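You operate a simulated robot arm through the tools that you are given. There is no shell and no other tool. Be economical: measure what you need, move in short steps, check, and stop when the job is done.

The job below is to be done with a simulated two-armed robot. You get a single attempt, and the scene is never put back.

## Task
Put the carton that says "peas" from the table top on the cleaning paste and the carton marked "biscuits" on the purple oat bar pack.
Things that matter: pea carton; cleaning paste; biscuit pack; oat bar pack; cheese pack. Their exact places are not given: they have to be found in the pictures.

It is judged by the outcome, as a careful person would: the job done as asked, and still so three seconds after it is handed in. It fails if anything else is knocked over, pushed out of place, dropped, spilled or broken.

## Robot
Two 7-joint arms with two-finger parallel grippers on one trunk, on a base that drives. Base frame: it is fixed to the floor where the robot stands at the start and does not move with it; the origin is under the middle of the robot, x ahead of it, y to its left, z up. Lengths are in cm, angles in degrees, forces in N, time in s.
The left shoulder is at the start at [6, 14.3, 92.6], the right one opposite. With the tool pointing down near the work surface each hand reaches from about 32 to 74 cm from the robot's upright axis, wherever it stands, measured 20 degrees to its own side. Payload 1.57 kg a hand.
The TCP of each hand is the grasp point between the finger pads, 3 cm short of the fingertips. In the tool frame z runs along the fingers and y along their closing line. Largest opening 11 cm; finger width 2.4, thickness 1.2; the body of the gripper, 4.8 by 11.2 cm, starts 7.8 cm behind the TCP.
Orientation is told as [roll, pitch, yaw] about the base's x, y, z axes, in that order, counted from this pose: with the fingers straight down and closing along the base's y, the tool's x points along the base's -x, its y along +y and its z along -z.

## Interface
- The arms move only by the tool drive_tool. It takes "left_deltas", "right_deltas" or both (then of equal length, played together; a hand with none holds still); each is one flat list of numbers, 7 for each row, row after row: the shift along the base's x, y, z in units of 150 mm (1.0 is 150 mm), then the turn, a rotation vector about the base's x, y, z in units of 120 degrees (1.0 is 120 degrees), then the gripper command, from -1 (fully open) to 1 (shut), values between in proportion. In form: [tx, ty, tz, ax, ay, az, fingers, tx, ty, tz, ax, ay, az, fingers, ...]. A call has 1 to 10 rows; each row is the pose to reach, as a shift and turn from the pose commanded when the call began. A call with a number of a shift or a turn outside -1 to 1 is refused whole. Each row takes 0.2 s and may step no farther than 5 cm and 8.6 degrees from the row before; otherwise, or with a gripper value out of range, the whole call is refused. Where a pose cannot be reached the arm comes as near as it can. A force on the tool above 40 N (or 10 N above the force at the start of the call, whichever is more), or a blocked arm, ends the call early, and 0.2 s more pass. The fingers move at their own pace (about 4.5 cm/s each) and stop on an object; they squeeze with about 22 N. The grip force told is the motor's: it shows also when the fingers shut on nothing. Time passes only in rows, and 0.2 s behind the last, so rows that repeat a pose let the fingers close. It gives the time, the measured TCP pose, the force on the tool (base axes), the opening and the grip force at its end, in the units of the frame above (readings bear some noise).
- Cameras (640 x 400 px; columns grow to the right, rows downward): "scene" is now at [5.08, 0.2, 154.53]; the picture's right is [-0.15, -0.99, 0.00], its down [-0.75, 0.11, -0.65] and it looks along [0.64, -0.10, -0.76] (base axes); focal length 252 px, centre (320, 200). "left" rides on the left gripper at [7, -1.6, -14.2] in its tool frame; the picture's right is [0.23, 0.97, 0.00], its down [-0.86, 0.20, -0.48] and it looks along [-0.47, 0.11, 0.88] (tool axes); focal length 222 px, centre (320, 200). "right" rides on the right gripper at [7, 1.6, -14.1] in its tool frame; the picture's right is [-0.23, 0.97, 0.00], its down [-0.85, -0.20, -0.48] and it looks along [-0.47, -0.11, 0.88] (tool axes); focal length 222 px, centre (320, 200).
- get_image(camera): a new picture of that camera. No time passes.
- move_column(by): slides the trunk up (or, below 0, down) by that many cm; the arms and the scene camera ride with it, the base frame stays. It gives what a move gives, with no picture.
- base_move(legs): drives the robot by 1 to 6 legs, each [ahead, left, turn to the left] in cm, cm and degrees, along the robot's own axes; the way and the turn of a leg run together, so that a leg with both is an arc; at most 150 cm and 180 degrees a leg. The arms and the cameras ride along, it lands a little off, and it stops where it bumps. It gives what a move gives.
- pan_tilt(pan, tilt): turns the head with the scene camera to pan (to the left, within 86 degrees either way) and tilt (down, from -29 to 69), counted from straight ahead of the robot. It gives what a move gives.
- pixel_to_xyz(camera, pixels): for up to 12 pixels [column, row] of the newest picture of that camera ("zoom" is the newest enlarged one), the place [x, y, z] in the base frame of the surface seen there, good to about 0.2 cm, but the place of the scene camera against the robot may be out by one fixed shift of up to 2.5 cm in any direction. No time passes.
- close_up(camera, box): a new picture of the part [left, top, right, bottom] of that camera's present view, enlarged. No time passes.
- job_done(): hands the job in; it is judged then, once.

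Work in short steps. Measure before you move; look again where a grasp or a placing could have gone wrong, and mend it. You have 80 turns and 62 pictures in all, those below and enlarged ones among them. Open the grippers and draw the arms clear of the work before you hand the job in, unless the task says otherwise; then end with one line.

The tools are called after "Emit:" as name(argument=value, ...) on one line, values as JSON. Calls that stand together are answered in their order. drive_tool: Moves the arms, as the interface text tells. Its arguments: {"type":"object","properties":{"left_deltas":{"type":"array"},"right_deltas":{"type":"array"}},"required":[]} The other tools are called the same way: move_column (by) slides the trunk up or down; base_move (legs) drives the base; pan_tilt (pan, tilt) turns the head that bears the scene camera; get_image (camera) takes a picture; pixel_to_xyz (camera, pixels) gives the place of the surface under pixels of a picture; close_up (camera, box) takes an enlarged picture of a part of a camera's view; job_done () hands the job in.

At the start:

```text
time_s: 0.0
left_eef_pos: [51.68, 13.0, 104.44]
left_tcp_rot: [0.0, -0.1, 0.0]
left_force: [0.3, -0.9, -0.4]
left_width: 11.0
left_grip_force: 0.0
right_eef_pos: [48.12, -23.42, 97.43]
right_tcp_rot: [0.0, 0.0, -0.1]
right_force: [0.1, 0.1, -0.1]
right_width: 10.99
right_grip_force: 0.0
trunk travel left (down, up): [-52.5, 6.5]
robot x, y, heading: [0.09, -0.28, -0.2]
head pan, tilt: [-8.5, 49.6]
```

scene: 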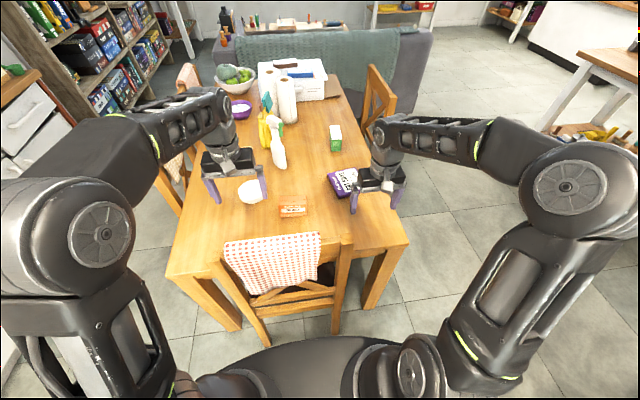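
right: 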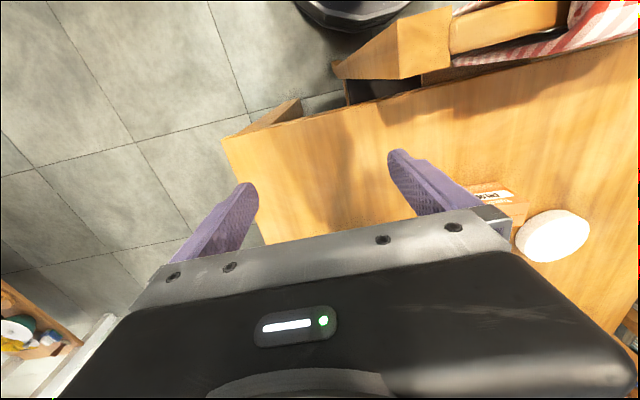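
left: 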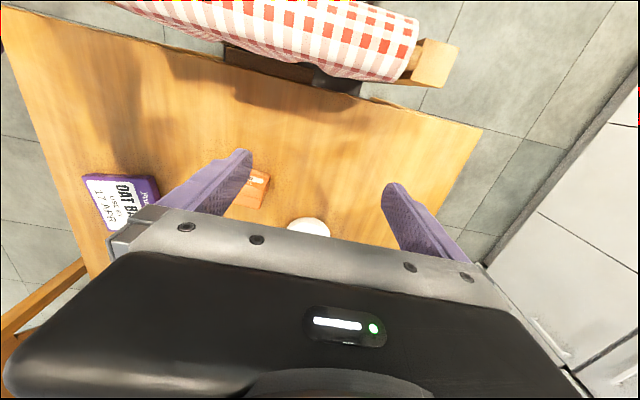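

The scene shows an orange box near (292,211), a purple pack near (343,182), a green carton near (335,138), and a white round tin near (250,191). I take enlarged views to read the labels.

Emit:
close_up(camera="scene", box=[220, 110, 380, 230])

Emit:
close_up(camera="scene", box=[200, 50, 360, 150])

```text
3.33 times, centred on (300, 170) of scene
```

zoom: 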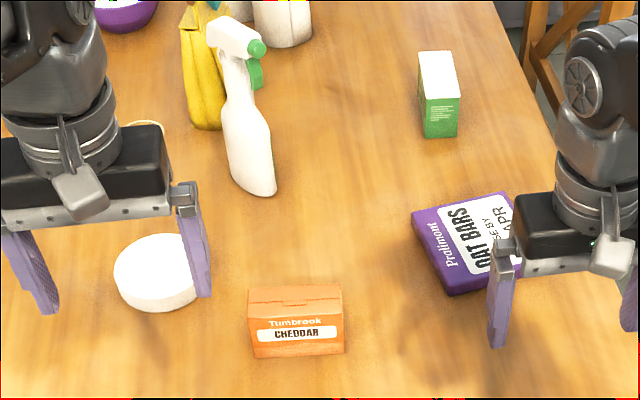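

```text
4.00 times, centred on (280, 100) of scene
```

zoom: 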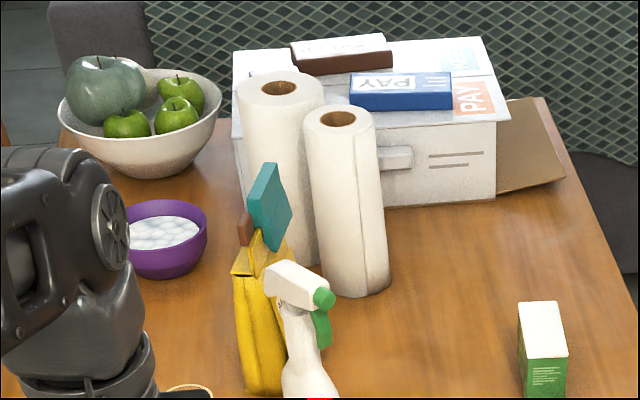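

The orange pack is cheddar, while the green carton's label faces away and two packs lie on the white cooler. I measure these and look closer at the tin and the packs.

Emit:
pixel_to_xyz(camera="scene", pixels=[[335, 128], [336, 146], [343, 182], [292, 209], [250, 190], [284, 64], [300, 75], [267, 105], [276, 150], [310, 85], [240, 108], [370, 230]])

Emit:
close_up(camera="scene", box=[265, 55, 329, 95])

Emit:
close_up(camera="left", box=[70, 160, 340, 250])

Emit:
close_up(camera="scene", box=[220, 0, 440, 60])

```text
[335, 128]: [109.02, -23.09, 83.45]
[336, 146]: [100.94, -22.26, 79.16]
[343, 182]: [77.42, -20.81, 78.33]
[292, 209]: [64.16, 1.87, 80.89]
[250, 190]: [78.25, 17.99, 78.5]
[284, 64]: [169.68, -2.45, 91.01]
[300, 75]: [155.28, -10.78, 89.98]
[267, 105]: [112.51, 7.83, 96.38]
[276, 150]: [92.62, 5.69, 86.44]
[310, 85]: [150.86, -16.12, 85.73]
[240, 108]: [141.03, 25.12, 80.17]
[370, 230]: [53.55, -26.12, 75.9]
```

```text
10.00 times, centred on (297, 75) of scene
```

zoom: 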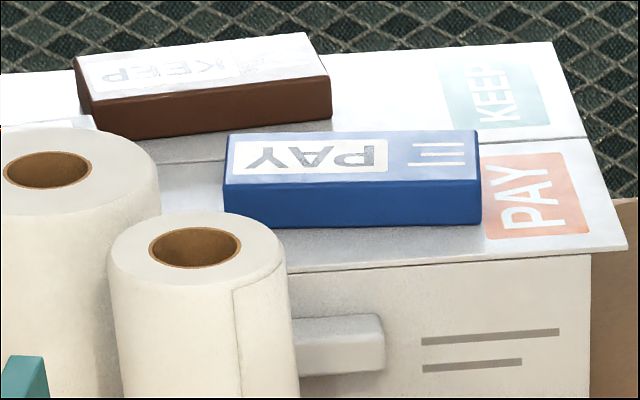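

```text
2.37 times, centred on (205, 205) of left
```

zoom: 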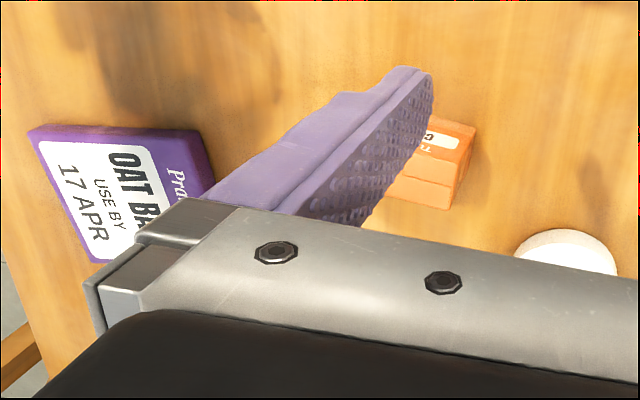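

```text
2.91 times, centred on (330, 30) of scene
```

zoom: 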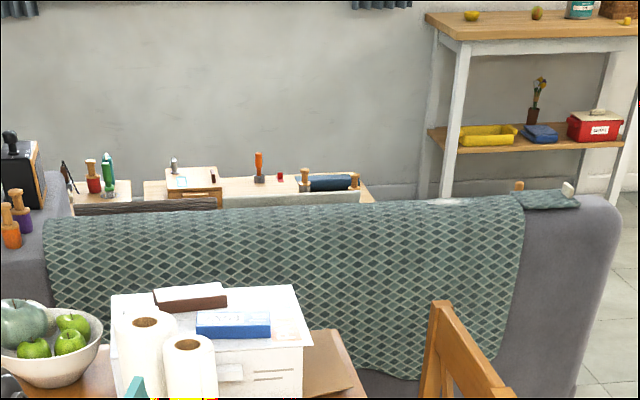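

The packs on the cooler say "KEEP"/"PAY", so biscuits and paste aren't found yet. I zoom on the yellow item and tilt the head for another view.

Emit:
close_up(camera="scene", box=[240, 85, 304, 165])

Emit:
close_up(camera="scene", box=[0, 0, 230, 140])

Emit:
close_up(camera="scene", box=[520, 30, 640, 160])

```text
5.00 times, centred on (272, 125) of scene
```

zoom: 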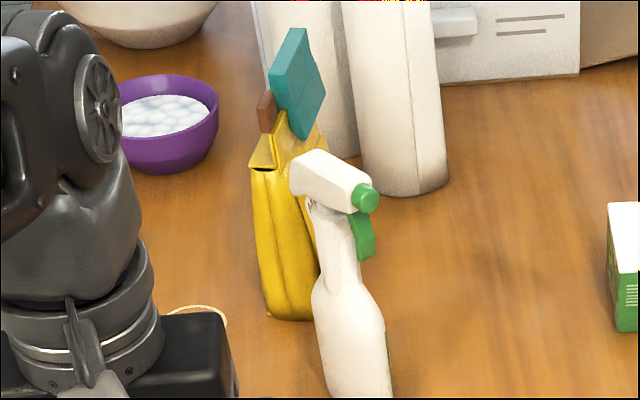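

```text
2.78 times, centred on (115, 70) of scene
```

zoom: 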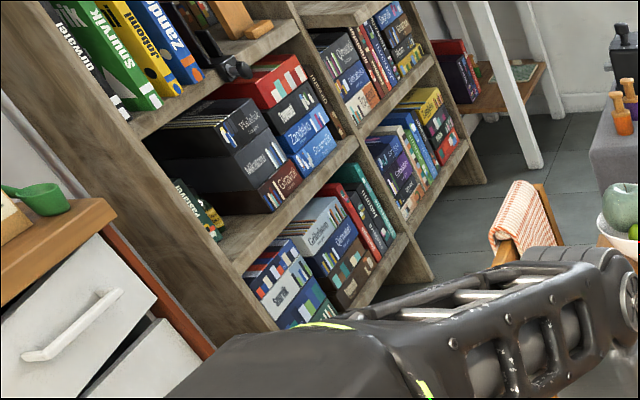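

```text
3.08 times, centred on (580, 95) of scene
```

zoom: 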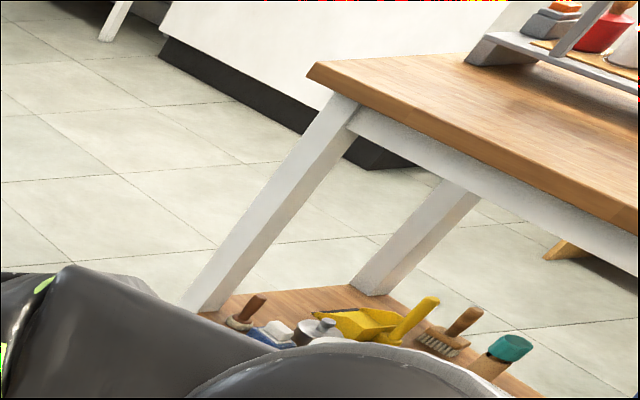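

A bench with other goods stands to the right, and a counter to the left. I pan the head to look at the right side.

Emit:
pan_tilt(pan=-60, tilt=35)

Emit:
get_image(camera="scene")

Emit:
pan_tilt(pan=55, tilt=35)

Emit:
get_image(camera="scene")

```text
time_s: 1.2
left_eef_pos: [51.69, 13.01, 104.46]
left_tcp_rot: [0.0, 0.0, 0.0]
left_force: [-0.5, -0.1, 0.6]
left_width: 10.98
left_grip_force: 0.1
right_eef_pos: [48.13, -23.57, 97.43]
right_tcp_rot: [0.0, -0.1, 0.1]
right_force: [-0.2, -0.3, 0.7]
right_width: 10.99
right_grip_force: 0.0
trunk travel left (down, up): [-52.5, 6.5]
robot x, y, heading: [-0.09, 0.1, -0.1]
head pan, tilt: [-60.0, 35.0]
```

```text
50 pictures are left
```

scene: 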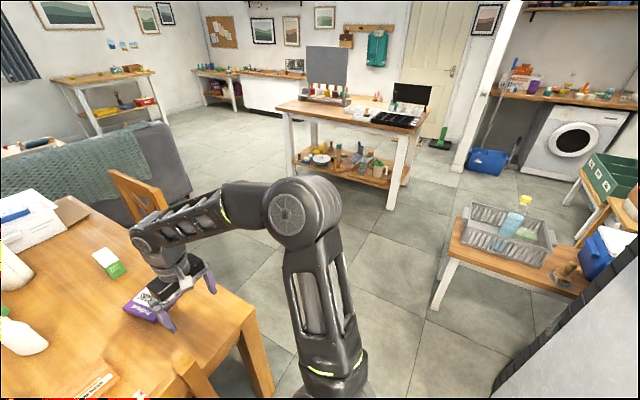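

```text
time_s: 3.1
left_eef_pos: [51.69, 13.05, 104.41]
left_tcp_rot: [0.1, 0.0, 0.0]
left_force: [0.4, 1.4, -1.0]
left_width: 11.01
left_grip_force: 0.0
right_eef_pos: [48.25, -23.41, 97.39]
right_tcp_rot: [0.0, 0.0, 0.0]
right_force: [0.3, -0.4, -0.6]
right_width: 10.96
right_grip_force: 0.1
trunk travel left (down, up): [-52.5, 6.5]
robot x, y, heading: [0.03, -0.06, -0.0]
head pan, tilt: [55.0, 35.0]
```

```text
49 pictures are left
```

scene: 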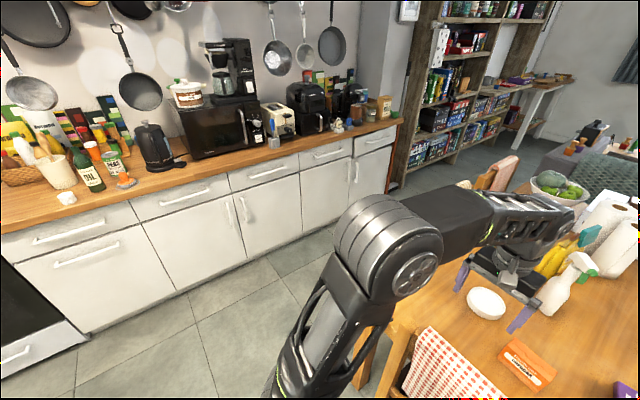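

I see the kitchen counter at left. I shift the left hand aside to unblock the table's view, and look at the table again.

Emit:
drive_tool(left_deltas=[0, 0.3, 0.1, 0, 0, 0, -1, -0.2, 0.6, 0.2, 0, 0, 0, -1, -0.4, 0.9, 0.3, 0, 0, 0, -1, -0.6, 1.0, 0.3, 0, 0, 0, -1])

Emit:
pan_tilt(pan=0, tilt=42)

Emit:
get_image(camera="scene")

Emit:
close_up(camera="scene", box=[200, 60, 400, 190])

```text
refused: row 2 steps farther than a row can; nothing moved
```

```text
time_s: 4.4
left_eef_pos: [51.55, 12.92, 104.6]
left_tcp_rot: [-0.1, -0.2, 0.0]
left_force: [-0.5, -0.3, -0.3]
left_width: 11.01
left_grip_force: 0.1
right_eef_pos: [48.2, -23.42, 97.45]
right_tcp_rot: [0.0, -0.1, 0.1]
right_force: [0.0, -0.6, -0.2]
right_width: 11.01
right_grip_force: 0.2
trunk travel left (down, up): [-52.5, 6.5]
robot x, y, heading: [0.28, 0.1, 0.1]
head pan, tilt: [0.0, 42.0]
```

```text
48 pictures are left
```

scene: 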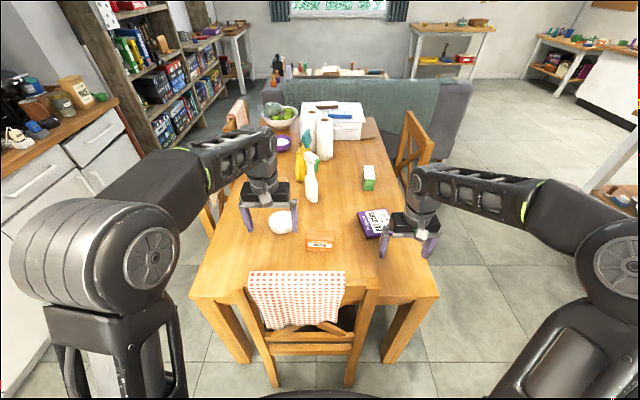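

```text
3.08 times, centred on (300, 125) of scene
```

zoom: 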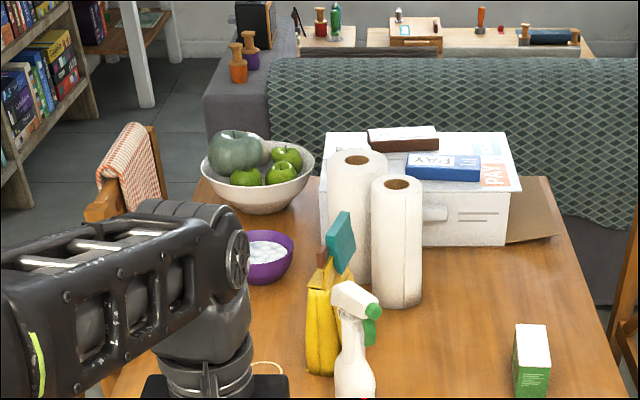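

I redo the left hand move with smaller steps.

Emit:
drive_tool(left_deltas=[-0.15, 0.2, 0.05, 0, 0, 0, -1, -0.3, 0.4, 0.1, 0, 0, 0, -1, -0.45, 0.6, 0.15, 0, 0, 0, -1, -0.6, 0.8, 0.2, 0, 0, 0, -1, -0.75, 1.0, 0.2, 0, 0, 0, -1])

Emit:
close_up(camera="scene", box=[180, 90, 400, 260])

Emit:
get_image(camera="left")

```text
time_s: 5.6
left_eef_pos: [40.31, 28.04, 107.52]
left_tcp_rot: [0.0, -0.1, 0.0]
left_force: [0.0, 0.6, -0.9]
left_width: 10.99
left_grip_force: 0.0
right_eef_pos: [48.05, -23.54, 97.52]
right_tcp_rot: [0.0, -0.1, 0.0]
right_force: [0.0, 0.8, 0.1]
right_width: 11.0
right_grip_force: 0.1
trunk travel left (down, up): [-52.5, 6.5]
robot x, y, heading: [-0.22, -0.26, -0.0]
head pan, tilt: [0.0, 42.0]
```

```text
2.35 times, centred on (290, 175) of scene
```

zoom: 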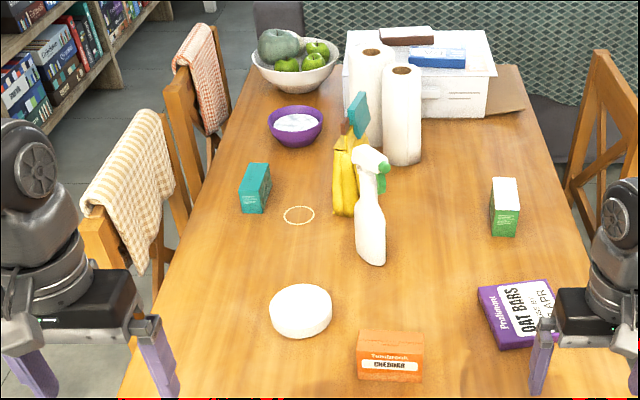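

```text
45 pictures are left
```

left: 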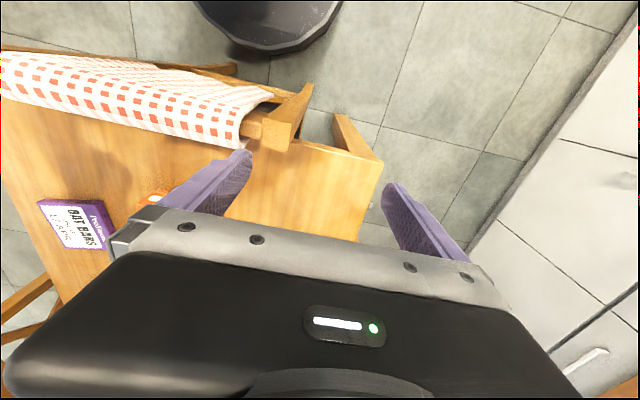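

A teal carton has appeared at (267,170) of the scene. I zoom on both cartons and the white tin.

Emit:
close_up(camera="scene", box=[250, 145, 298, 175])

Emit:
pixel_to_xyz(camera="zoom", pixels=[[190, 200], [310, 200], [180, 310], [270, 340]])

Emit:
close_up(camera="scene", box=[336, 145, 392, 180])

Emit:
close_up(camera="scene", box=[260, 180, 330, 255])

```text
13.33 times, centred on (274, 160) of scene
```

zoom: 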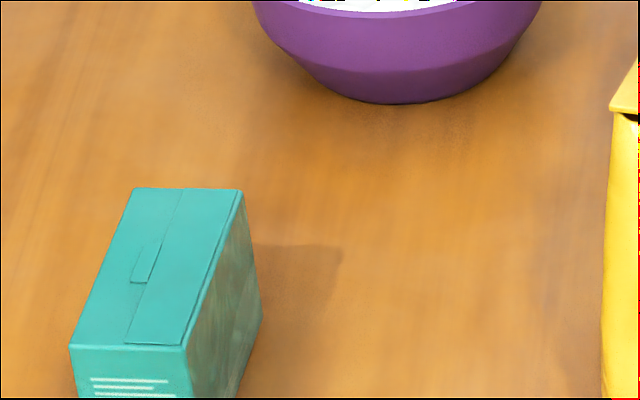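

```text
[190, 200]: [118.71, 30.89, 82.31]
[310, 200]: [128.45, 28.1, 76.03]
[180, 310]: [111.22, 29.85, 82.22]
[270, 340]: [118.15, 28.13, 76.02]
```

```text
11.43 times, centred on (364, 162) of scene
```

zoom: 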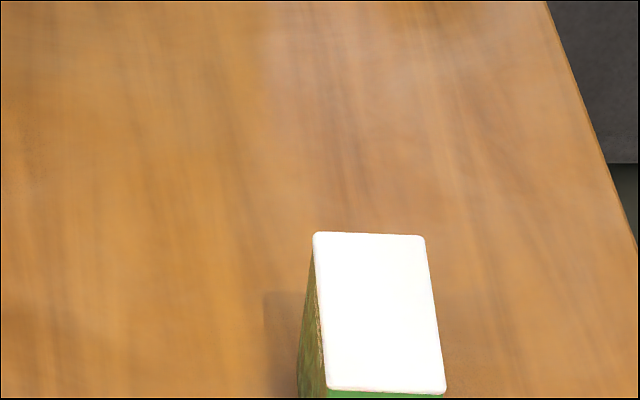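

```text
5.33 times, centred on (295, 218) of scene
```

zoom: 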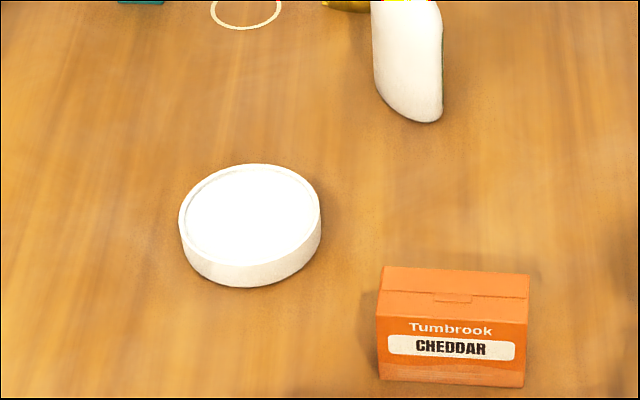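

Label sides are hidden, and both cartons are out of reach from here; I need to plan driving. I look steeply down for the chair and base, then left and right sides for free floor.

Emit:
pan_tilt(pan=0, tilt=58)

Emit:
get_image(camera="scene")

Emit:
pixel_to_xyz(camera="scene", pixels=[[320, 385], [300, 310], [260, 280], [230, 260], [190, 215], [420, 215], [190, 130], [215, 105], [120, 250], [500, 240], [370, 70], [250, 130]])

```text
time_s: 6.4
left_eef_pos: [40.38, 27.84, 107.51]
left_tcp_rot: [0.1, -0.2, 0.1]
left_force: [0.5, 1.2, 0.4]
left_width: 11.02
left_grip_force: 0.1
right_eef_pos: [48.13, -23.51, 97.56]
right_tcp_rot: [0.0, -0.1, 0.0]
right_force: [0.5, -0.3, -0.1]
right_width: 10.99
right_grip_force: 0.0
trunk travel left (down, up): [-52.5, 6.5]
robot x, y, heading: [-0.22, 0.17, -0.1]
head pan, tilt: [0.0, 58.0]
```

```text
41 pictures are left
```

scene: 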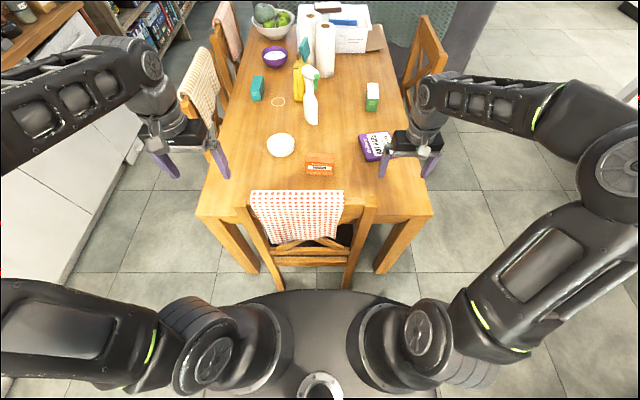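

```text
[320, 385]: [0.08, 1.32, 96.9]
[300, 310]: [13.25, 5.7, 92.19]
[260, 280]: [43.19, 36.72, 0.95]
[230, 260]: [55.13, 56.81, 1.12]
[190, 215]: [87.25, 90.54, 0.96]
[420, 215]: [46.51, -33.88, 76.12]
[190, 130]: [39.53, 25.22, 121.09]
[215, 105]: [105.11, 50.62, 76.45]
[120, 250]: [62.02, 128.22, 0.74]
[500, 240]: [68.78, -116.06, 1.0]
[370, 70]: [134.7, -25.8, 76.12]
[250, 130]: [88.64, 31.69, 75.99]
```

I measure the front chair, left chairs and table edges for collision margins.

Emit:
pixel_to_xyz(camera="scene", pixels=[[300, 192], [365, 203], [300, 236], [345, 285], [278, 285], [200, 212], [432, 212], [200, 55], [185, 105], [222, 20], [410, 60], [440, 60]])

Emit:
pixel_to_xyz(camera="scene", pixels=[[280, 143], [279, 158], [318, 170], [374, 148], [370, 104], [258, 85], [100, 150], [60, 260], [402, 120], [230, 60], [278, 101], [310, 105]])

```text
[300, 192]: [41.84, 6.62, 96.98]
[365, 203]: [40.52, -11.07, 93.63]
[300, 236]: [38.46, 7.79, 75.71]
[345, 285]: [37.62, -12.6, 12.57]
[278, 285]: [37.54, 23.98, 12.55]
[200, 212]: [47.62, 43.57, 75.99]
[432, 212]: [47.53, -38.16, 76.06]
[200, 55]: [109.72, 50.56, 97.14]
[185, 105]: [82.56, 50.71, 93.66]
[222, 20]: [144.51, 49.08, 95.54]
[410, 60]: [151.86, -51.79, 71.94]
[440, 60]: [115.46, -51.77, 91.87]
```

```text
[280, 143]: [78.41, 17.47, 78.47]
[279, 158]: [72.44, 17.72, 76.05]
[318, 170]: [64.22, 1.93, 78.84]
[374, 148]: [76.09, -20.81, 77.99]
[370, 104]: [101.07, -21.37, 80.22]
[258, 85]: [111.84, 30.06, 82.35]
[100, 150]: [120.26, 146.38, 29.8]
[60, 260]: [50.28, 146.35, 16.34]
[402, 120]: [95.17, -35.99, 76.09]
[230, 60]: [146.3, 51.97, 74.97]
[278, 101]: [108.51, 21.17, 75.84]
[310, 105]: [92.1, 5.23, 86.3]
```

The table spans x≈47–165, y≈-38–43; the front chair back is at x≈38. I check the free floor on the right before driving there, and raise the trunk.

Emit:
pan_tilt(pan=-70, tilt=45)

Emit:
move_column(by=6.4)

Emit:
get_image(camera="scene")

```text
time_s: 7.8
left_eef_pos: [40.4, 27.89, 107.38]
left_tcp_rot: [0.0, 0.0, 0.0]
left_force: [-0.1, -0.2, -0.2]
left_width: 11.0
left_grip_force: 0.3
right_eef_pos: [48.21, -23.4, 97.39]
right_tcp_rot: [0.0, 0.0, 0.0]
right_force: [0.1, -0.5, -1.5]
right_width: 11.0
right_grip_force: 0.0
trunk travel left (down, up): [-52.5, 6.5]
robot x, y, heading: [-0.4, 0.08, -0.1]
head pan, tilt: [-70.0, 45.0]
```

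```text
time_s: 8.8
left_eef_pos: [40.29, 28.05, 113.8]
left_tcp_rot: [0.0, 0.0, 0.0]
left_force: [0.1, -0.2, -0.8]
left_width: 11.01
left_grip_force: 0.0
right_eef_pos: [48.12, -23.54, 103.82]
right_tcp_rot: [0.0, 0.0, -0.1]
right_force: [-0.7, 0.9, -0.7]
right_width: 11.02
right_grip_force: 0.1
trunk travel left (down, up): [-58.9, 0.1]
robot x, y, heading: [0.01, -0.3, -0.0]
head pan, tilt: [-70.0, 45.0]
```

```text
40 pictures are left
```

scene: 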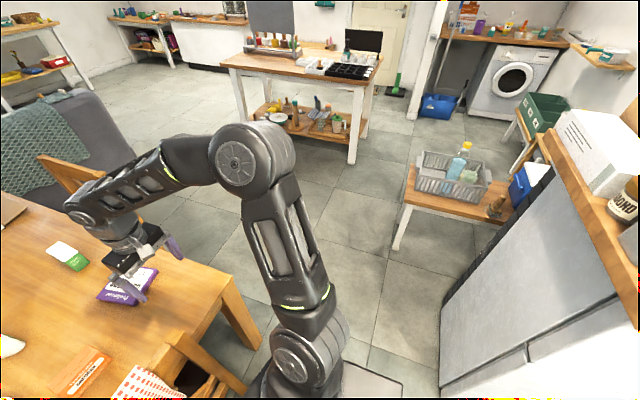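

Emit:
pixel_to_xyz(camera="scene", pixels=[[393, 248], [408, 200], [445, 330], [440, 390], [350, 160], [220, 60], [400, 390], [400, 365], [262, 380], [405, 300], [545, 170], [445, 185]])

Emit:
close_up(camera="scene", box=[400, 0, 640, 220])

```text
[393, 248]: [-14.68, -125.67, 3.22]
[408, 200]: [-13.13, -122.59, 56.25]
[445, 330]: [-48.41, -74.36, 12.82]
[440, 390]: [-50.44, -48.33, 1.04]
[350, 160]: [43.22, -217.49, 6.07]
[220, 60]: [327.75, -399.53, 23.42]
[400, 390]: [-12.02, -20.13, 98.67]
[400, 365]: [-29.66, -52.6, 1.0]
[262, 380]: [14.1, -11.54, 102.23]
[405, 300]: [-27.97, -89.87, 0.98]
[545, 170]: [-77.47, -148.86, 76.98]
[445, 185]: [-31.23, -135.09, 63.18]
```

```text
1.82 times, centred on (520, 110) of scene
```

zoom: 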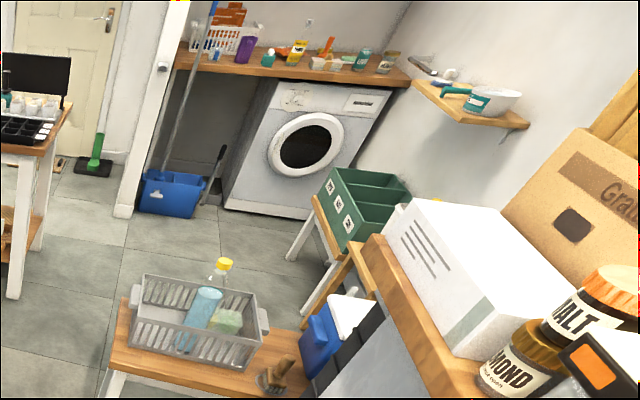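

The right floor is clear (small table at y<-122, x<-13). I raise the right hand and drive to the right side of the table, turning left to face it.

Emit:
drive_tool(right_deltas=[0, 0, 0.25, 0, 0, 0, -1, 0, 0, 0.5, 0, 0, 0, -1, -0.2, 0, 0.7, 0, 0, 0, -1])

Emit:
base_move(legs=[[0, -78, 0], [88, 0, 0]])

Emit:
pan_tilt(pan=80, tilt=45)

Emit:
get_image(camera="scene")

```text
time_s: 9.6
left_eef_pos: [40.25, 27.92, 113.89]
left_tcp_rot: [0.0, -0.1, 0.0]
left_force: [-0.1, 0.0, 0.5]
left_width: 11.01
left_grip_force: 0.0
right_eef_pos: [45.06, -23.51, 114.24]
right_tcp_rot: [0.0, -0.1, -0.1]
right_force: [-0.3, -0.8, -0.4]
right_width: 11.01
right_grip_force: 0.2
trunk travel left (down, up): [-58.9, 0.1]
robot x, y, heading: [0.02, 0.25, -0.1]
head pan, tilt: [-70.0, 45.0]
```

```text
time_s: 18.1
left_eef_pos: [127.73, -50.82, 113.91]
left_tcp_rot: [0.0, 0.0, -0.1]
left_force: [0.7, -0.3, 0.3]
left_width: 11.0
left_grip_force: 0.0
right_eef_pos: [132.63, -102.35, 114.25]
right_tcp_rot: [0.0, 0.1, 0.0]
right_force: [-0.3, -0.2, -0.1]
right_width: 11.02
right_grip_force: 0.1
trunk travel left (down, up): [-58.9, 0.1]
robot x, y, heading: [87.43, -79.02, -0.1]
head pan, tilt: [-70.0, 45.0]
```

```text
time_s: 20.4
left_eef_pos: [127.92, -50.86, 113.78]
left_tcp_rot: [0.0, 0.1, -0.1]
left_force: [0.0, -0.4, -0.1]
left_width: 11.0
left_grip_force: 0.1
right_eef_pos: [132.5, -102.17, 114.34]
right_tcp_rot: [-0.1, -0.1, -0.1]
right_force: [-0.6, -0.5, 0.2]
right_width: 10.97
right_grip_force: 0.1
trunk travel left (down, up): [-58.9, 0.1]
robot x, y, heading: [87.53, -78.92, -0.3]
head pan, tilt: [80.0, 45.0]
```

```text
38 pictures are left
```

scene: 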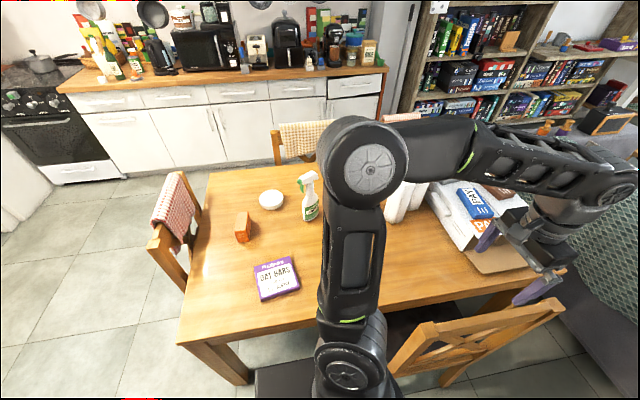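

The way is clear; I turn left 90° to face the table and look.

Emit:
base_move(legs=[[0, 0, 90]])

Emit:
pan_tilt(pan=0, tilt=45)

Emit:
get_image(camera="scene")

Emit:
close_up(camera="scene", box=[190, 110, 420, 250])

```text
time_s: 24.6
left_eef_pos: [59.46, -38.38, 113.81]
left_tcp_rot: [0.0, -0.1, 90.1]
left_force: [-0.7, 0.0, -0.1]
left_width: 11.0
left_grip_force: 0.0
right_eef_pos: [110.9, -33.55, 114.32]
right_tcp_rot: [-0.1, 0.0, 90.2]
right_force: [-0.1, 0.2, 0.4]
right_width: 10.98
right_grip_force: 0.1
trunk travel left (down, up): [-58.9, 0.1]
robot x, y, heading: [87.64, -78.86, 90.4]
head pan, tilt: [80.0, 45.0]
```

```text
time_s: 26.2
left_eef_pos: [59.33, -38.39, 113.88]
left_tcp_rot: [0.0, 0.1, 90.3]
left_force: [-0.1, -0.3, 0.0]
left_width: 11.0
left_grip_force: 0.0
right_eef_pos: [110.85, -33.51, 114.29]
right_tcp_rot: [0.0, 0.0, 90.1]
right_force: [-0.1, -0.2, 0.1]
right_width: 11.04
right_grip_force: 0.1
trunk travel left (down, up): [-58.9, 0.1]
robot x, y, heading: [87.46, -78.72, 90.0]
head pan, tilt: [0.0, 45.0]
```

```text
37 pictures are left
```

scene: 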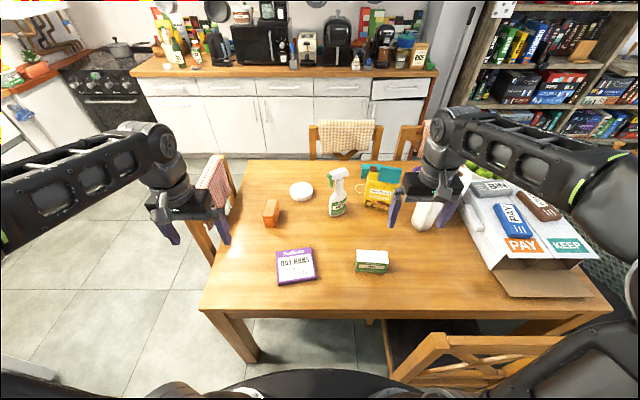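

```text
2.78 times, centred on (305, 180) of scene
```

zoom: 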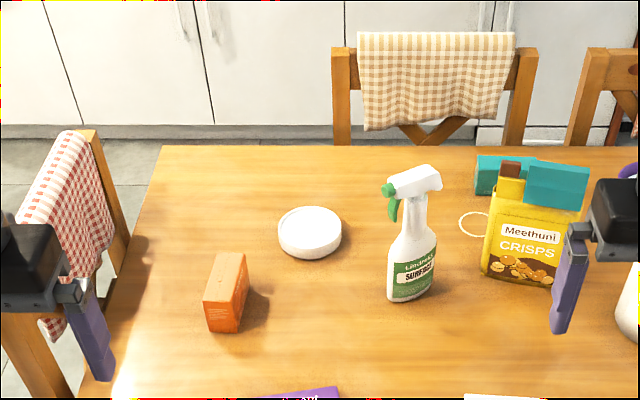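

The crisps bag and spray bottle are readable now. I zoom on the green carton and the teal item(s).

Emit:
close_up(camera="scene", box=[335, 235, 407, 280])

Emit:
close_up(camera="scene", box=[345, 150, 425, 215])

Emit:
close_up(camera="scene", box=[260, 170, 340, 220])

```text
8.89 times, centred on (371, 258) of scene
```

zoom: 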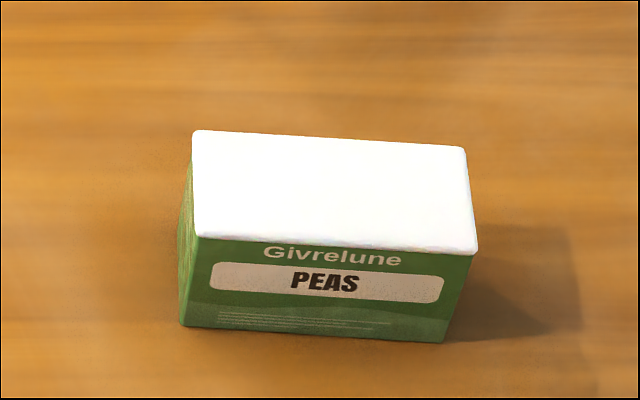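

```text
6.15 times, centred on (385, 182) of scene
```

zoom: 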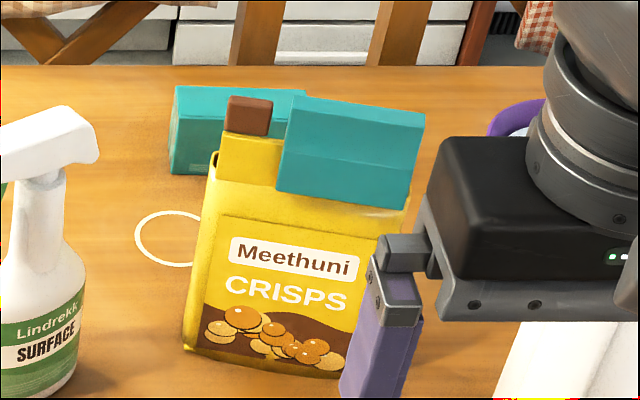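

```text
8.00 times, centred on (300, 195) of scene
```

zoom: 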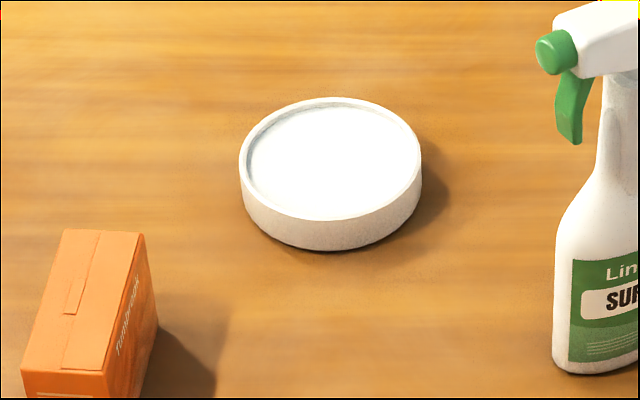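

Green is PEAS. I use the right wrist camera for the precise place of the carton.

Emit:
get_image(camera="right")

Emit:
pixel_to_xyz(camera="scene", pixels=[[358, 251], [386, 253], [386, 262], [357, 261], [372, 267]])

```text
32 pictures are left
```

right: 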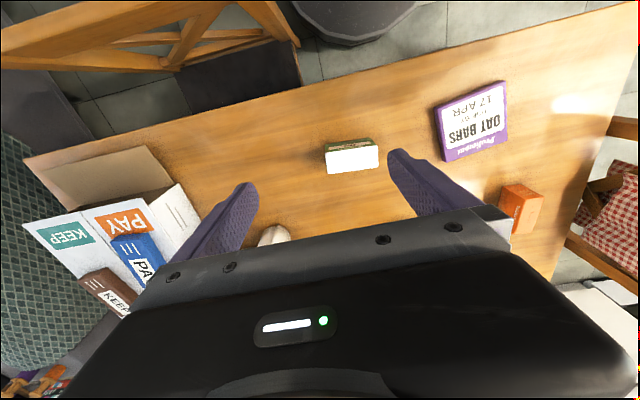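

```text
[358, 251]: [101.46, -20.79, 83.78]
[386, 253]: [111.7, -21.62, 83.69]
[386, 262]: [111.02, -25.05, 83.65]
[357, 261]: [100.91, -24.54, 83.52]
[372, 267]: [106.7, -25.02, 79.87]
```

Emit:
close_up(camera="right", box=[310, 125, 394, 185])

Emit:
pixel_to_xyz(camera="right", pixels=[[328, 153], [375, 150], [376, 165], [332, 172], [350, 161], [360, 192], [470, 126], [520, 200], [445, 110], [503, 84], [508, 138], [448, 158]])

Emit:
pixel_to_xyz(camera="scene", pixels=[[295, 265]])

```text
6.67 times, centred on (352, 155) of right
```

zoom: 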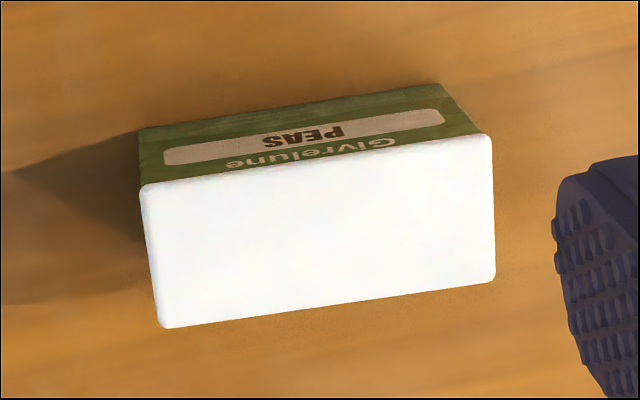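

```text
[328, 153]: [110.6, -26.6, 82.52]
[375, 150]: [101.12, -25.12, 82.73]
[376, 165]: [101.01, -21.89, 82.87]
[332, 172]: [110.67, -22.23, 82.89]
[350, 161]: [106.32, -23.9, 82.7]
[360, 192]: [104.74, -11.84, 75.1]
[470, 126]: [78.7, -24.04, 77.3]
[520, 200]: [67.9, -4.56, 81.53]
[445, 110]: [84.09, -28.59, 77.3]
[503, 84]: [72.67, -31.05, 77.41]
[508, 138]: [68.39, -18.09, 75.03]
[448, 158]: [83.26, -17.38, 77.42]
```

```text
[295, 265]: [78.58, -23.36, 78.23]
```

I measure the carton's corners from this zoom for centre and yaw.

Emit:
pixel_to_xyz(camera="zoom", pixels=[[150, 195], [480, 145], [487, 272], [170, 318], [325, 160], [330, 300], [155, 258], [486, 205]])

Emit:
pixel_to_xyz(camera="scene", pixels=[[301, 192]])

```text
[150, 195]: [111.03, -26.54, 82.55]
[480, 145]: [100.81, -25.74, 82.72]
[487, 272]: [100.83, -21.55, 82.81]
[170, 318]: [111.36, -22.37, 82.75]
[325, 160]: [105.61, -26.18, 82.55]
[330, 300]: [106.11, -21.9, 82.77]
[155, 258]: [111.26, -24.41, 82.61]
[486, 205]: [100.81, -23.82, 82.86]
```

```text
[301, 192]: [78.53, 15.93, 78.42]
```

The carton is 10.8 × 4.8 cm centred at (106.0, -24.05), yaw ≈ -4°, so it must be gripped across y. I turn the right hand by -80° while moving toward it, high up.

Emit:
drive_tool(right_deltas=[-0.03, 0.06, 0, 0, 0, -0.06667, -1, -0.06, 0.12, 0, 0, 0, -0.13333, -1, -0.09, 0.18, 0, 0, 0, -0.2, -1, -0.12, 0.24, 0, 0, 0, -0.26667, -1, -0.15, 0.3, 0, 0, 0, -0.33333, -1, -0.18, 0.36, 0, 0, 0, -0.4, -1, -0.21, 0.42, 0, 0, 0, -0.46667, -1, -0.24, 0.48, 0, 0, 0, -0.53333, -1, -0.27, 0.54, 0, 0, 0, -0.6, -1, -0.32, 0.63, 0, 0, 0, -0.66667, -1])

```text
time_s: 28.4
left_eef_pos: [59.3, -38.32, 113.83]
left_tcp_rot: [-0.1, -0.1, 90.2]
left_force: [-0.4, -0.3, -0.4]
left_width: 10.99
left_grip_force: 0.0
right_eef_pos: [106.15, -23.95, 114.31]
right_tcp_rot: [-0.1, -0.1, 10.0]
right_force: [0.5, -0.4, 0.5]
right_width: 10.99
right_grip_force: 0.1
trunk travel left (down, up): [-58.9, 0.1]
robot x, y, heading: [87.21, -78.53, 90.4]
head pan, tilt: [0.0, 45.0]
```

The turn works. I finish the yaw and start descending.

Emit:
drive_tool(right_deltas=[-0.01, -0.006, -0.25, 0, 0, -0.06, -1, -0.01, -0.006, -0.5, 0, 0, -0.119, -1, -0.01, -0.006, -0.75, 0, 0, -0.119, -1, -0.01, -0.006, -1, 0, 0, -0.119, -1])

Emit:
get_image(camera="right")

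```text
time_s: 29.4
left_eef_pos: [59.41, -38.43, 113.97]
left_tcp_rot: [0.0, 0.1, 90.2]
left_force: [-0.7, 0.7, -0.5]
left_width: 11.01
left_grip_force: 0.0
right_eef_pos: [105.9, -24.07, 99.18]
right_tcp_rot: [0.0, 0.0, -4.2]
right_force: [0.5, 0.3, -0.4]
right_width: 11.0
right_grip_force: 0.1
trunk travel left (down, up): [-58.9, 0.1]
robot x, y, heading: [87.33, -78.7, 90.3]
head pan, tilt: [0.0, 45.0]
```

```text
30 pictures are left
```

right: 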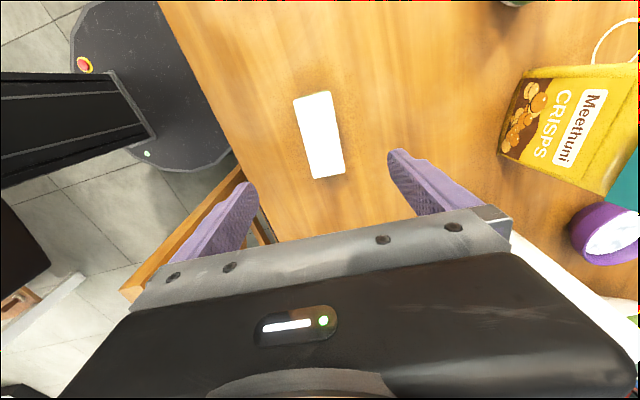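

The carton sits between the finger lines; I verify its centre again from this closer view.

Emit:
pixel_to_xyz(camera="right", pixels=[[295, 98], [329, 94], [343, 172], [315, 178], [320, 135]])

```text
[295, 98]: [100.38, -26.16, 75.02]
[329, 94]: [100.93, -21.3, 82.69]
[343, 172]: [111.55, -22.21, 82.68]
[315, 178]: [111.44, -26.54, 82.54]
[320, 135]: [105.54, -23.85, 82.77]
```

Confirmed. I descend to z≈79.6.

Emit:
drive_tool(right_deltas=[0, 0, -0.25, 0, 0, 0, -1, 0, 0, -0.5, 0, 0, 0, -1, 0, 0, -0.75, 0, 0, 0, -1, 0, 0, -1, 0, 0, 0, -1])

Emit:
drive_tool(right_deltas=[0, 0, -0.15, 0, 0, 0, -1, 0, 0, -0.307, 0, 0, 0, -1, 0, 0, -0.307, 0, 0, 0, 1, 0, 0, -0.307, 0, 0, 0, 1, 0, 0, -0.307, 0, 0, 0, 1, 0, 0, -0.307, 0, 0, 0, 1, 0, 0, -0.307, 0, 0, 0, 1, 0, 0, -0.307, 0, 0, 0, 1])

```text
time_s: 30.4
left_eef_pos: [59.4, -38.35, 113.75]
left_tcp_rot: [0.0, 0.0, 90.2]
left_force: [0.0, -0.9, 0.1]
left_width: 11.0
left_grip_force: 0.1
right_eef_pos: [105.77, -24.12, 84.15]
right_tcp_rot: [-0.1, -0.1, -4.1]
right_force: [0.1, 0.6, 0.1]
right_width: 11.0
right_grip_force: 0.0
trunk travel left (down, up): [-58.9, 0.1]
robot x, y, heading: [87.61, -78.79, 90.2]
head pan, tilt: [0.0, 45.0]
```

```text
time_s: 32.2
left_eef_pos: [59.58, -38.39, 113.93]
left_tcp_rot: [0.0, 0.0, 90.2]
left_force: [-0.1, 0.7, -0.1]
left_width: 10.98
left_grip_force: 0.0
right_eef_pos: [105.68, -24.24, 79.64]
right_tcp_rot: [0.1, 0.0, -4.1]
right_force: [0.5, 0.4, 0.0]
right_width: 4.8
right_grip_force: 21.8
trunk travel left (down, up): [-58.9, 0.1]
robot x, y, heading: [87.27, -78.79, 90.1]
head pan, tilt: [0.0, 45.0]
```

Gripped (4.8 cm, 21.8 N). I lift the carton and query the base's outline in the last right picture to know how close the base can come.

Emit:
pixel_to_xyz(camera="right", pixels=[[225, 150], [205, 165], [150, 165], [180, 60], [150, 10], [90, 10], [215, 110], [120, 20], [75, 30]])

Emit:
drive_tool(right_deltas=[0, 0, 0.15, 0, 0, 0, 1, 0, 0, 0.4, 0, 0, 0, 1, 0, 0, 0.7, 0, 0, 0, 1, 0, 0, 1, 0, 0, 0, 1])

Emit:
drive_tool(right_deltas=[0, -0.1, 0.25, 0, 0, 0, 1, 0, -0.2, 0.5, 0, 0, 0, 1, 0, -0.3, 0.75, 0, 0, 0, 1, 0, -0.4, 1, 0, 0, 0, 1])

```text
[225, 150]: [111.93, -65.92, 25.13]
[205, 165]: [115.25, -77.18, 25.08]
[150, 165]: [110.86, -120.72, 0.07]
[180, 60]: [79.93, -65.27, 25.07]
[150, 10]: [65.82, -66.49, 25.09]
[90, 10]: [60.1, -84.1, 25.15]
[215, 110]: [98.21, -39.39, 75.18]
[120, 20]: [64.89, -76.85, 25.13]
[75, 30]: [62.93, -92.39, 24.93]
```

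```text
time_s: 33.2
left_eef_pos: [59.44, -38.36, 113.78]
left_tcp_rot: [0.0, -0.1, 90.1]
left_force: [0.6, -0.4, -0.5]
left_width: 10.98
left_grip_force: 0.1
right_eef_pos: [105.87, -24.33, 94.71]
right_tcp_rot: [-0.1, 0.0, -4.1]
right_force: [-0.3, 0.0, 0.3]
right_width: 0.0
right_grip_force: 21.3
trunk travel left (down, up): [-58.9, 0.1]
robot x, y, heading: [87.13, -78.6, 90.2]
head pan, tilt: [0.0, 45.0]
```

```text
time_s: 34.2
left_eef_pos: [59.45, -38.53, 113.75]
left_tcp_rot: [0.0, 0.0, 90.2]
left_force: [-0.2, 0.6, 0.4]
left_width: 11.01
left_grip_force: 0.1
right_eef_pos: [106.1, -30.18, 109.77]
right_tcp_rot: [0.0, -0.2, -4.2]
right_force: [-0.1, -0.4, -0.3]
right_width: 0.01
right_grip_force: 21.9
trunk travel left (down, up): [-58.9, 0.1]
robot x, y, heading: [87.54, -78.53, 90.4]
head pan, tilt: [0.0, 45.0]
```

The right width now reads 0: the carton slipped out during the lift. I look at where it is.

Emit:
get_image(camera="right")

Emit:
get_image(camera="scene")

```text
29 pictures are left
```

right: 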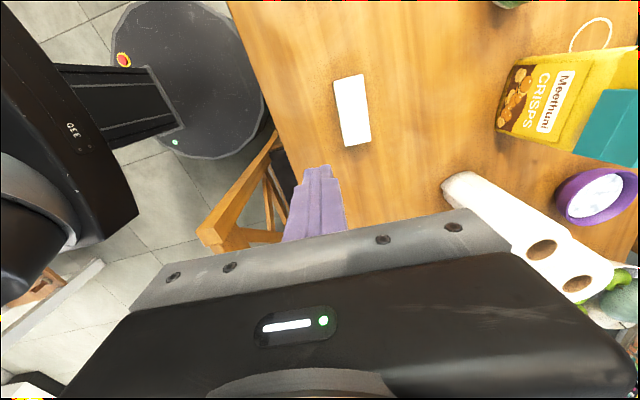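

```text
28 pictures are left
```

scene: 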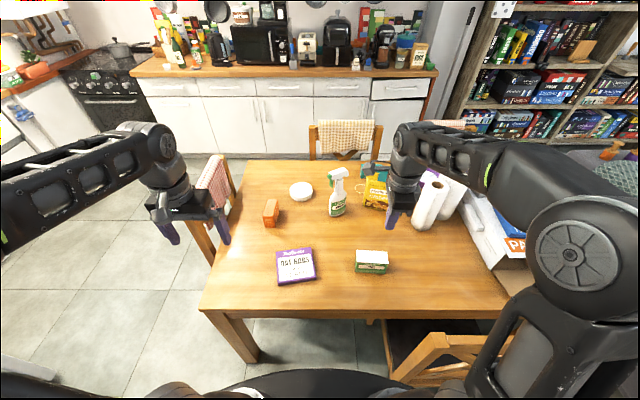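

The carton still stands in its place; it slid out of the fingers. I go back down and will grip a bit lower and lift slowly, checking the force.

Emit:
drive_tool(right_deltas=[0, 0.1, -0.25, 0, 0, 0, -1, 0, 0.2, -0.5, 0, 0, 0, -1, 0, 0.3, -0.75, 0, 0, 0, -1, 0.005, 0.41, -1, 0, 0, 0, -1])

Emit:
pixel_to_xyz(camera="right", pixels=[[337, 82], [361, 78], [369, 139], [346, 145], [352, 110]])

Emit:
get_image(camera="right")

```text
time_s: 35.2
left_eef_pos: [59.33, -38.34, 113.8]
left_tcp_rot: [0.0, -0.1, 90.2]
left_force: [0.2, -0.3, -0.1]
left_width: 11.01
left_grip_force: 0.1
right_eef_pos: [105.91, -23.85, 94.48]
right_tcp_rot: [0.0, 0.0, -4.1]
right_force: [1.3, 1.0, 0.2]
right_width: 8.58
right_grip_force: 0.2
trunk travel left (down, up): [-58.9, 0.1]
robot x, y, heading: [87.56, -78.85, 90.1]
head pan, tilt: [0.0, 45.0]
```

```text
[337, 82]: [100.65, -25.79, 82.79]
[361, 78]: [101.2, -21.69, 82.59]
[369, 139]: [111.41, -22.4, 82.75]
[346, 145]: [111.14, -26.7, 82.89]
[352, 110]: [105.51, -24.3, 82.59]
```

```text
27 pictures are left
```

right: 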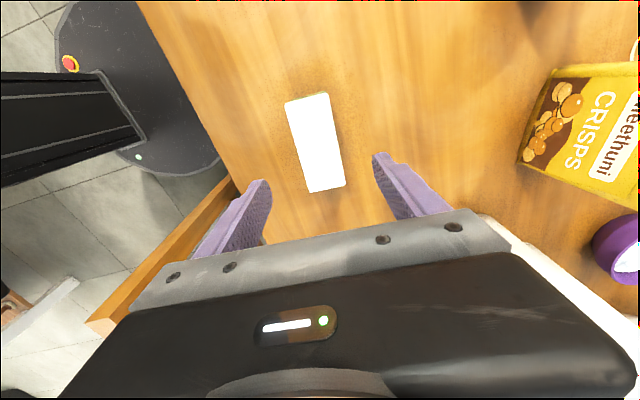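

Unmoved: centre (106.1, -24.1). I descend to z≈78.8, close, and lift slowly by 3 cm.

Emit:
drive_tool(right_deltas=[0.01, -0.015, -0.25, 0, 0, 0, -1, 0.01, -0.015, -0.5, 0, 0, 0, -1, 0.01, -0.015, -0.75, 0, 0, 0, -1, 0.01, -0.015, -1, 0, 0, 0, -1])

Emit:
drive_tool(right_deltas=[0, 0, -0.05, 0, 0, 0, -1, 0, 0, -0.05, 0, 0, 0, 1, 0, 0, -0.05, 0, 0, 0, 1, 0, 0, -0.05, 0, 0, 0, 1, 0, 0, -0.05, 0, 0, 0, 1, 0, 0, -0.05, 0, 0, 0, 1, 0, 0, -0.05, 0, 0, 0, 1, 0, 0, -0.05, 0, 0, 0, 1])

Emit:
drive_tool(right_deltas=[0, 0, 0.01, 0, 0, 0, 1, 0, 0, 0.02, 0, 0, 0, 1, 0, 0, 0.03, 0, 0, 0, 1, 0, 0, 0.045, 0, 0, 0, 1, 0, 0, 0.06, 0, 0, 0, 1, 0, 0, 0.08, 0, 0, 0, 1, 0, 0, 0.1, 0, 0, 0, 1])

Emit:
close_up(camera="scene", box=[310, 200, 440, 290])

```text
time_s: 36.2
left_eef_pos: [59.33, -38.41, 113.77]
left_tcp_rot: [0.1, 0.0, 90.3]
left_force: [-0.4, 0.0, 0.1]
left_width: 10.98
left_grip_force: 0.0
right_eef_pos: [106.18, -24.16, 79.7]
right_tcp_rot: [0.0, 0.0, -4.2]
right_force: [-0.2, 0.2, -0.4]
right_width: 10.95
right_grip_force: 0.0
trunk travel left (down, up): [-58.9, 0.1]
robot x, y, heading: [87.44, -78.52, 90.2]
head pan, tilt: [0.0, 45.0]
```

```text
time_s: 38.0
left_eef_pos: [59.35, -38.39, 113.89]
left_tcp_rot: [0.0, 0.0, 90.3]
left_force: [0.0, 0.1, 0.4]
left_width: 10.99
left_grip_force: 0.0
right_eef_pos: [106.16, -24.29, 78.91]
right_tcp_rot: [0.0, 0.0, -4.1]
right_force: [0.8, -0.4, 0.0]
right_width: 4.8
right_grip_force: 22.3
trunk travel left (down, up): [-58.9, 0.1]
robot x, y, heading: [88.11, -78.45, 90.1]
head pan, tilt: [0.0, 45.0]
```

```text
time_s: 39.6
left_eef_pos: [59.4, -38.45, 113.82]
left_tcp_rot: [0.1, 0.0, 90.2]
left_force: [0.7, -0.4, -0.1]
left_width: 11.01
left_grip_force: 0.0
right_eef_pos: [106.32, -24.2, 80.4]
right_tcp_rot: [0.0, 0.1, -4.1]
right_force: [0.1, 0.5, -3.4]
right_width: 4.78
right_grip_force: 21.7
trunk travel left (down, up): [-58.9, 0.1]
robot x, y, heading: [87.55, -78.3, 90.3]
head pan, tilt: [0.0, 45.0]
```

```text
4.44 times, centred on (375, 245) of scene
```

zoom: 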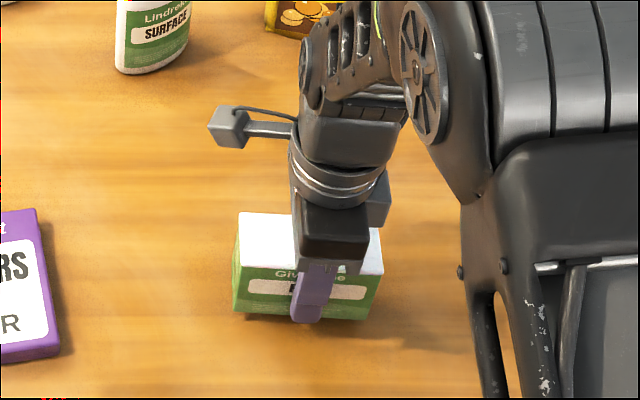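

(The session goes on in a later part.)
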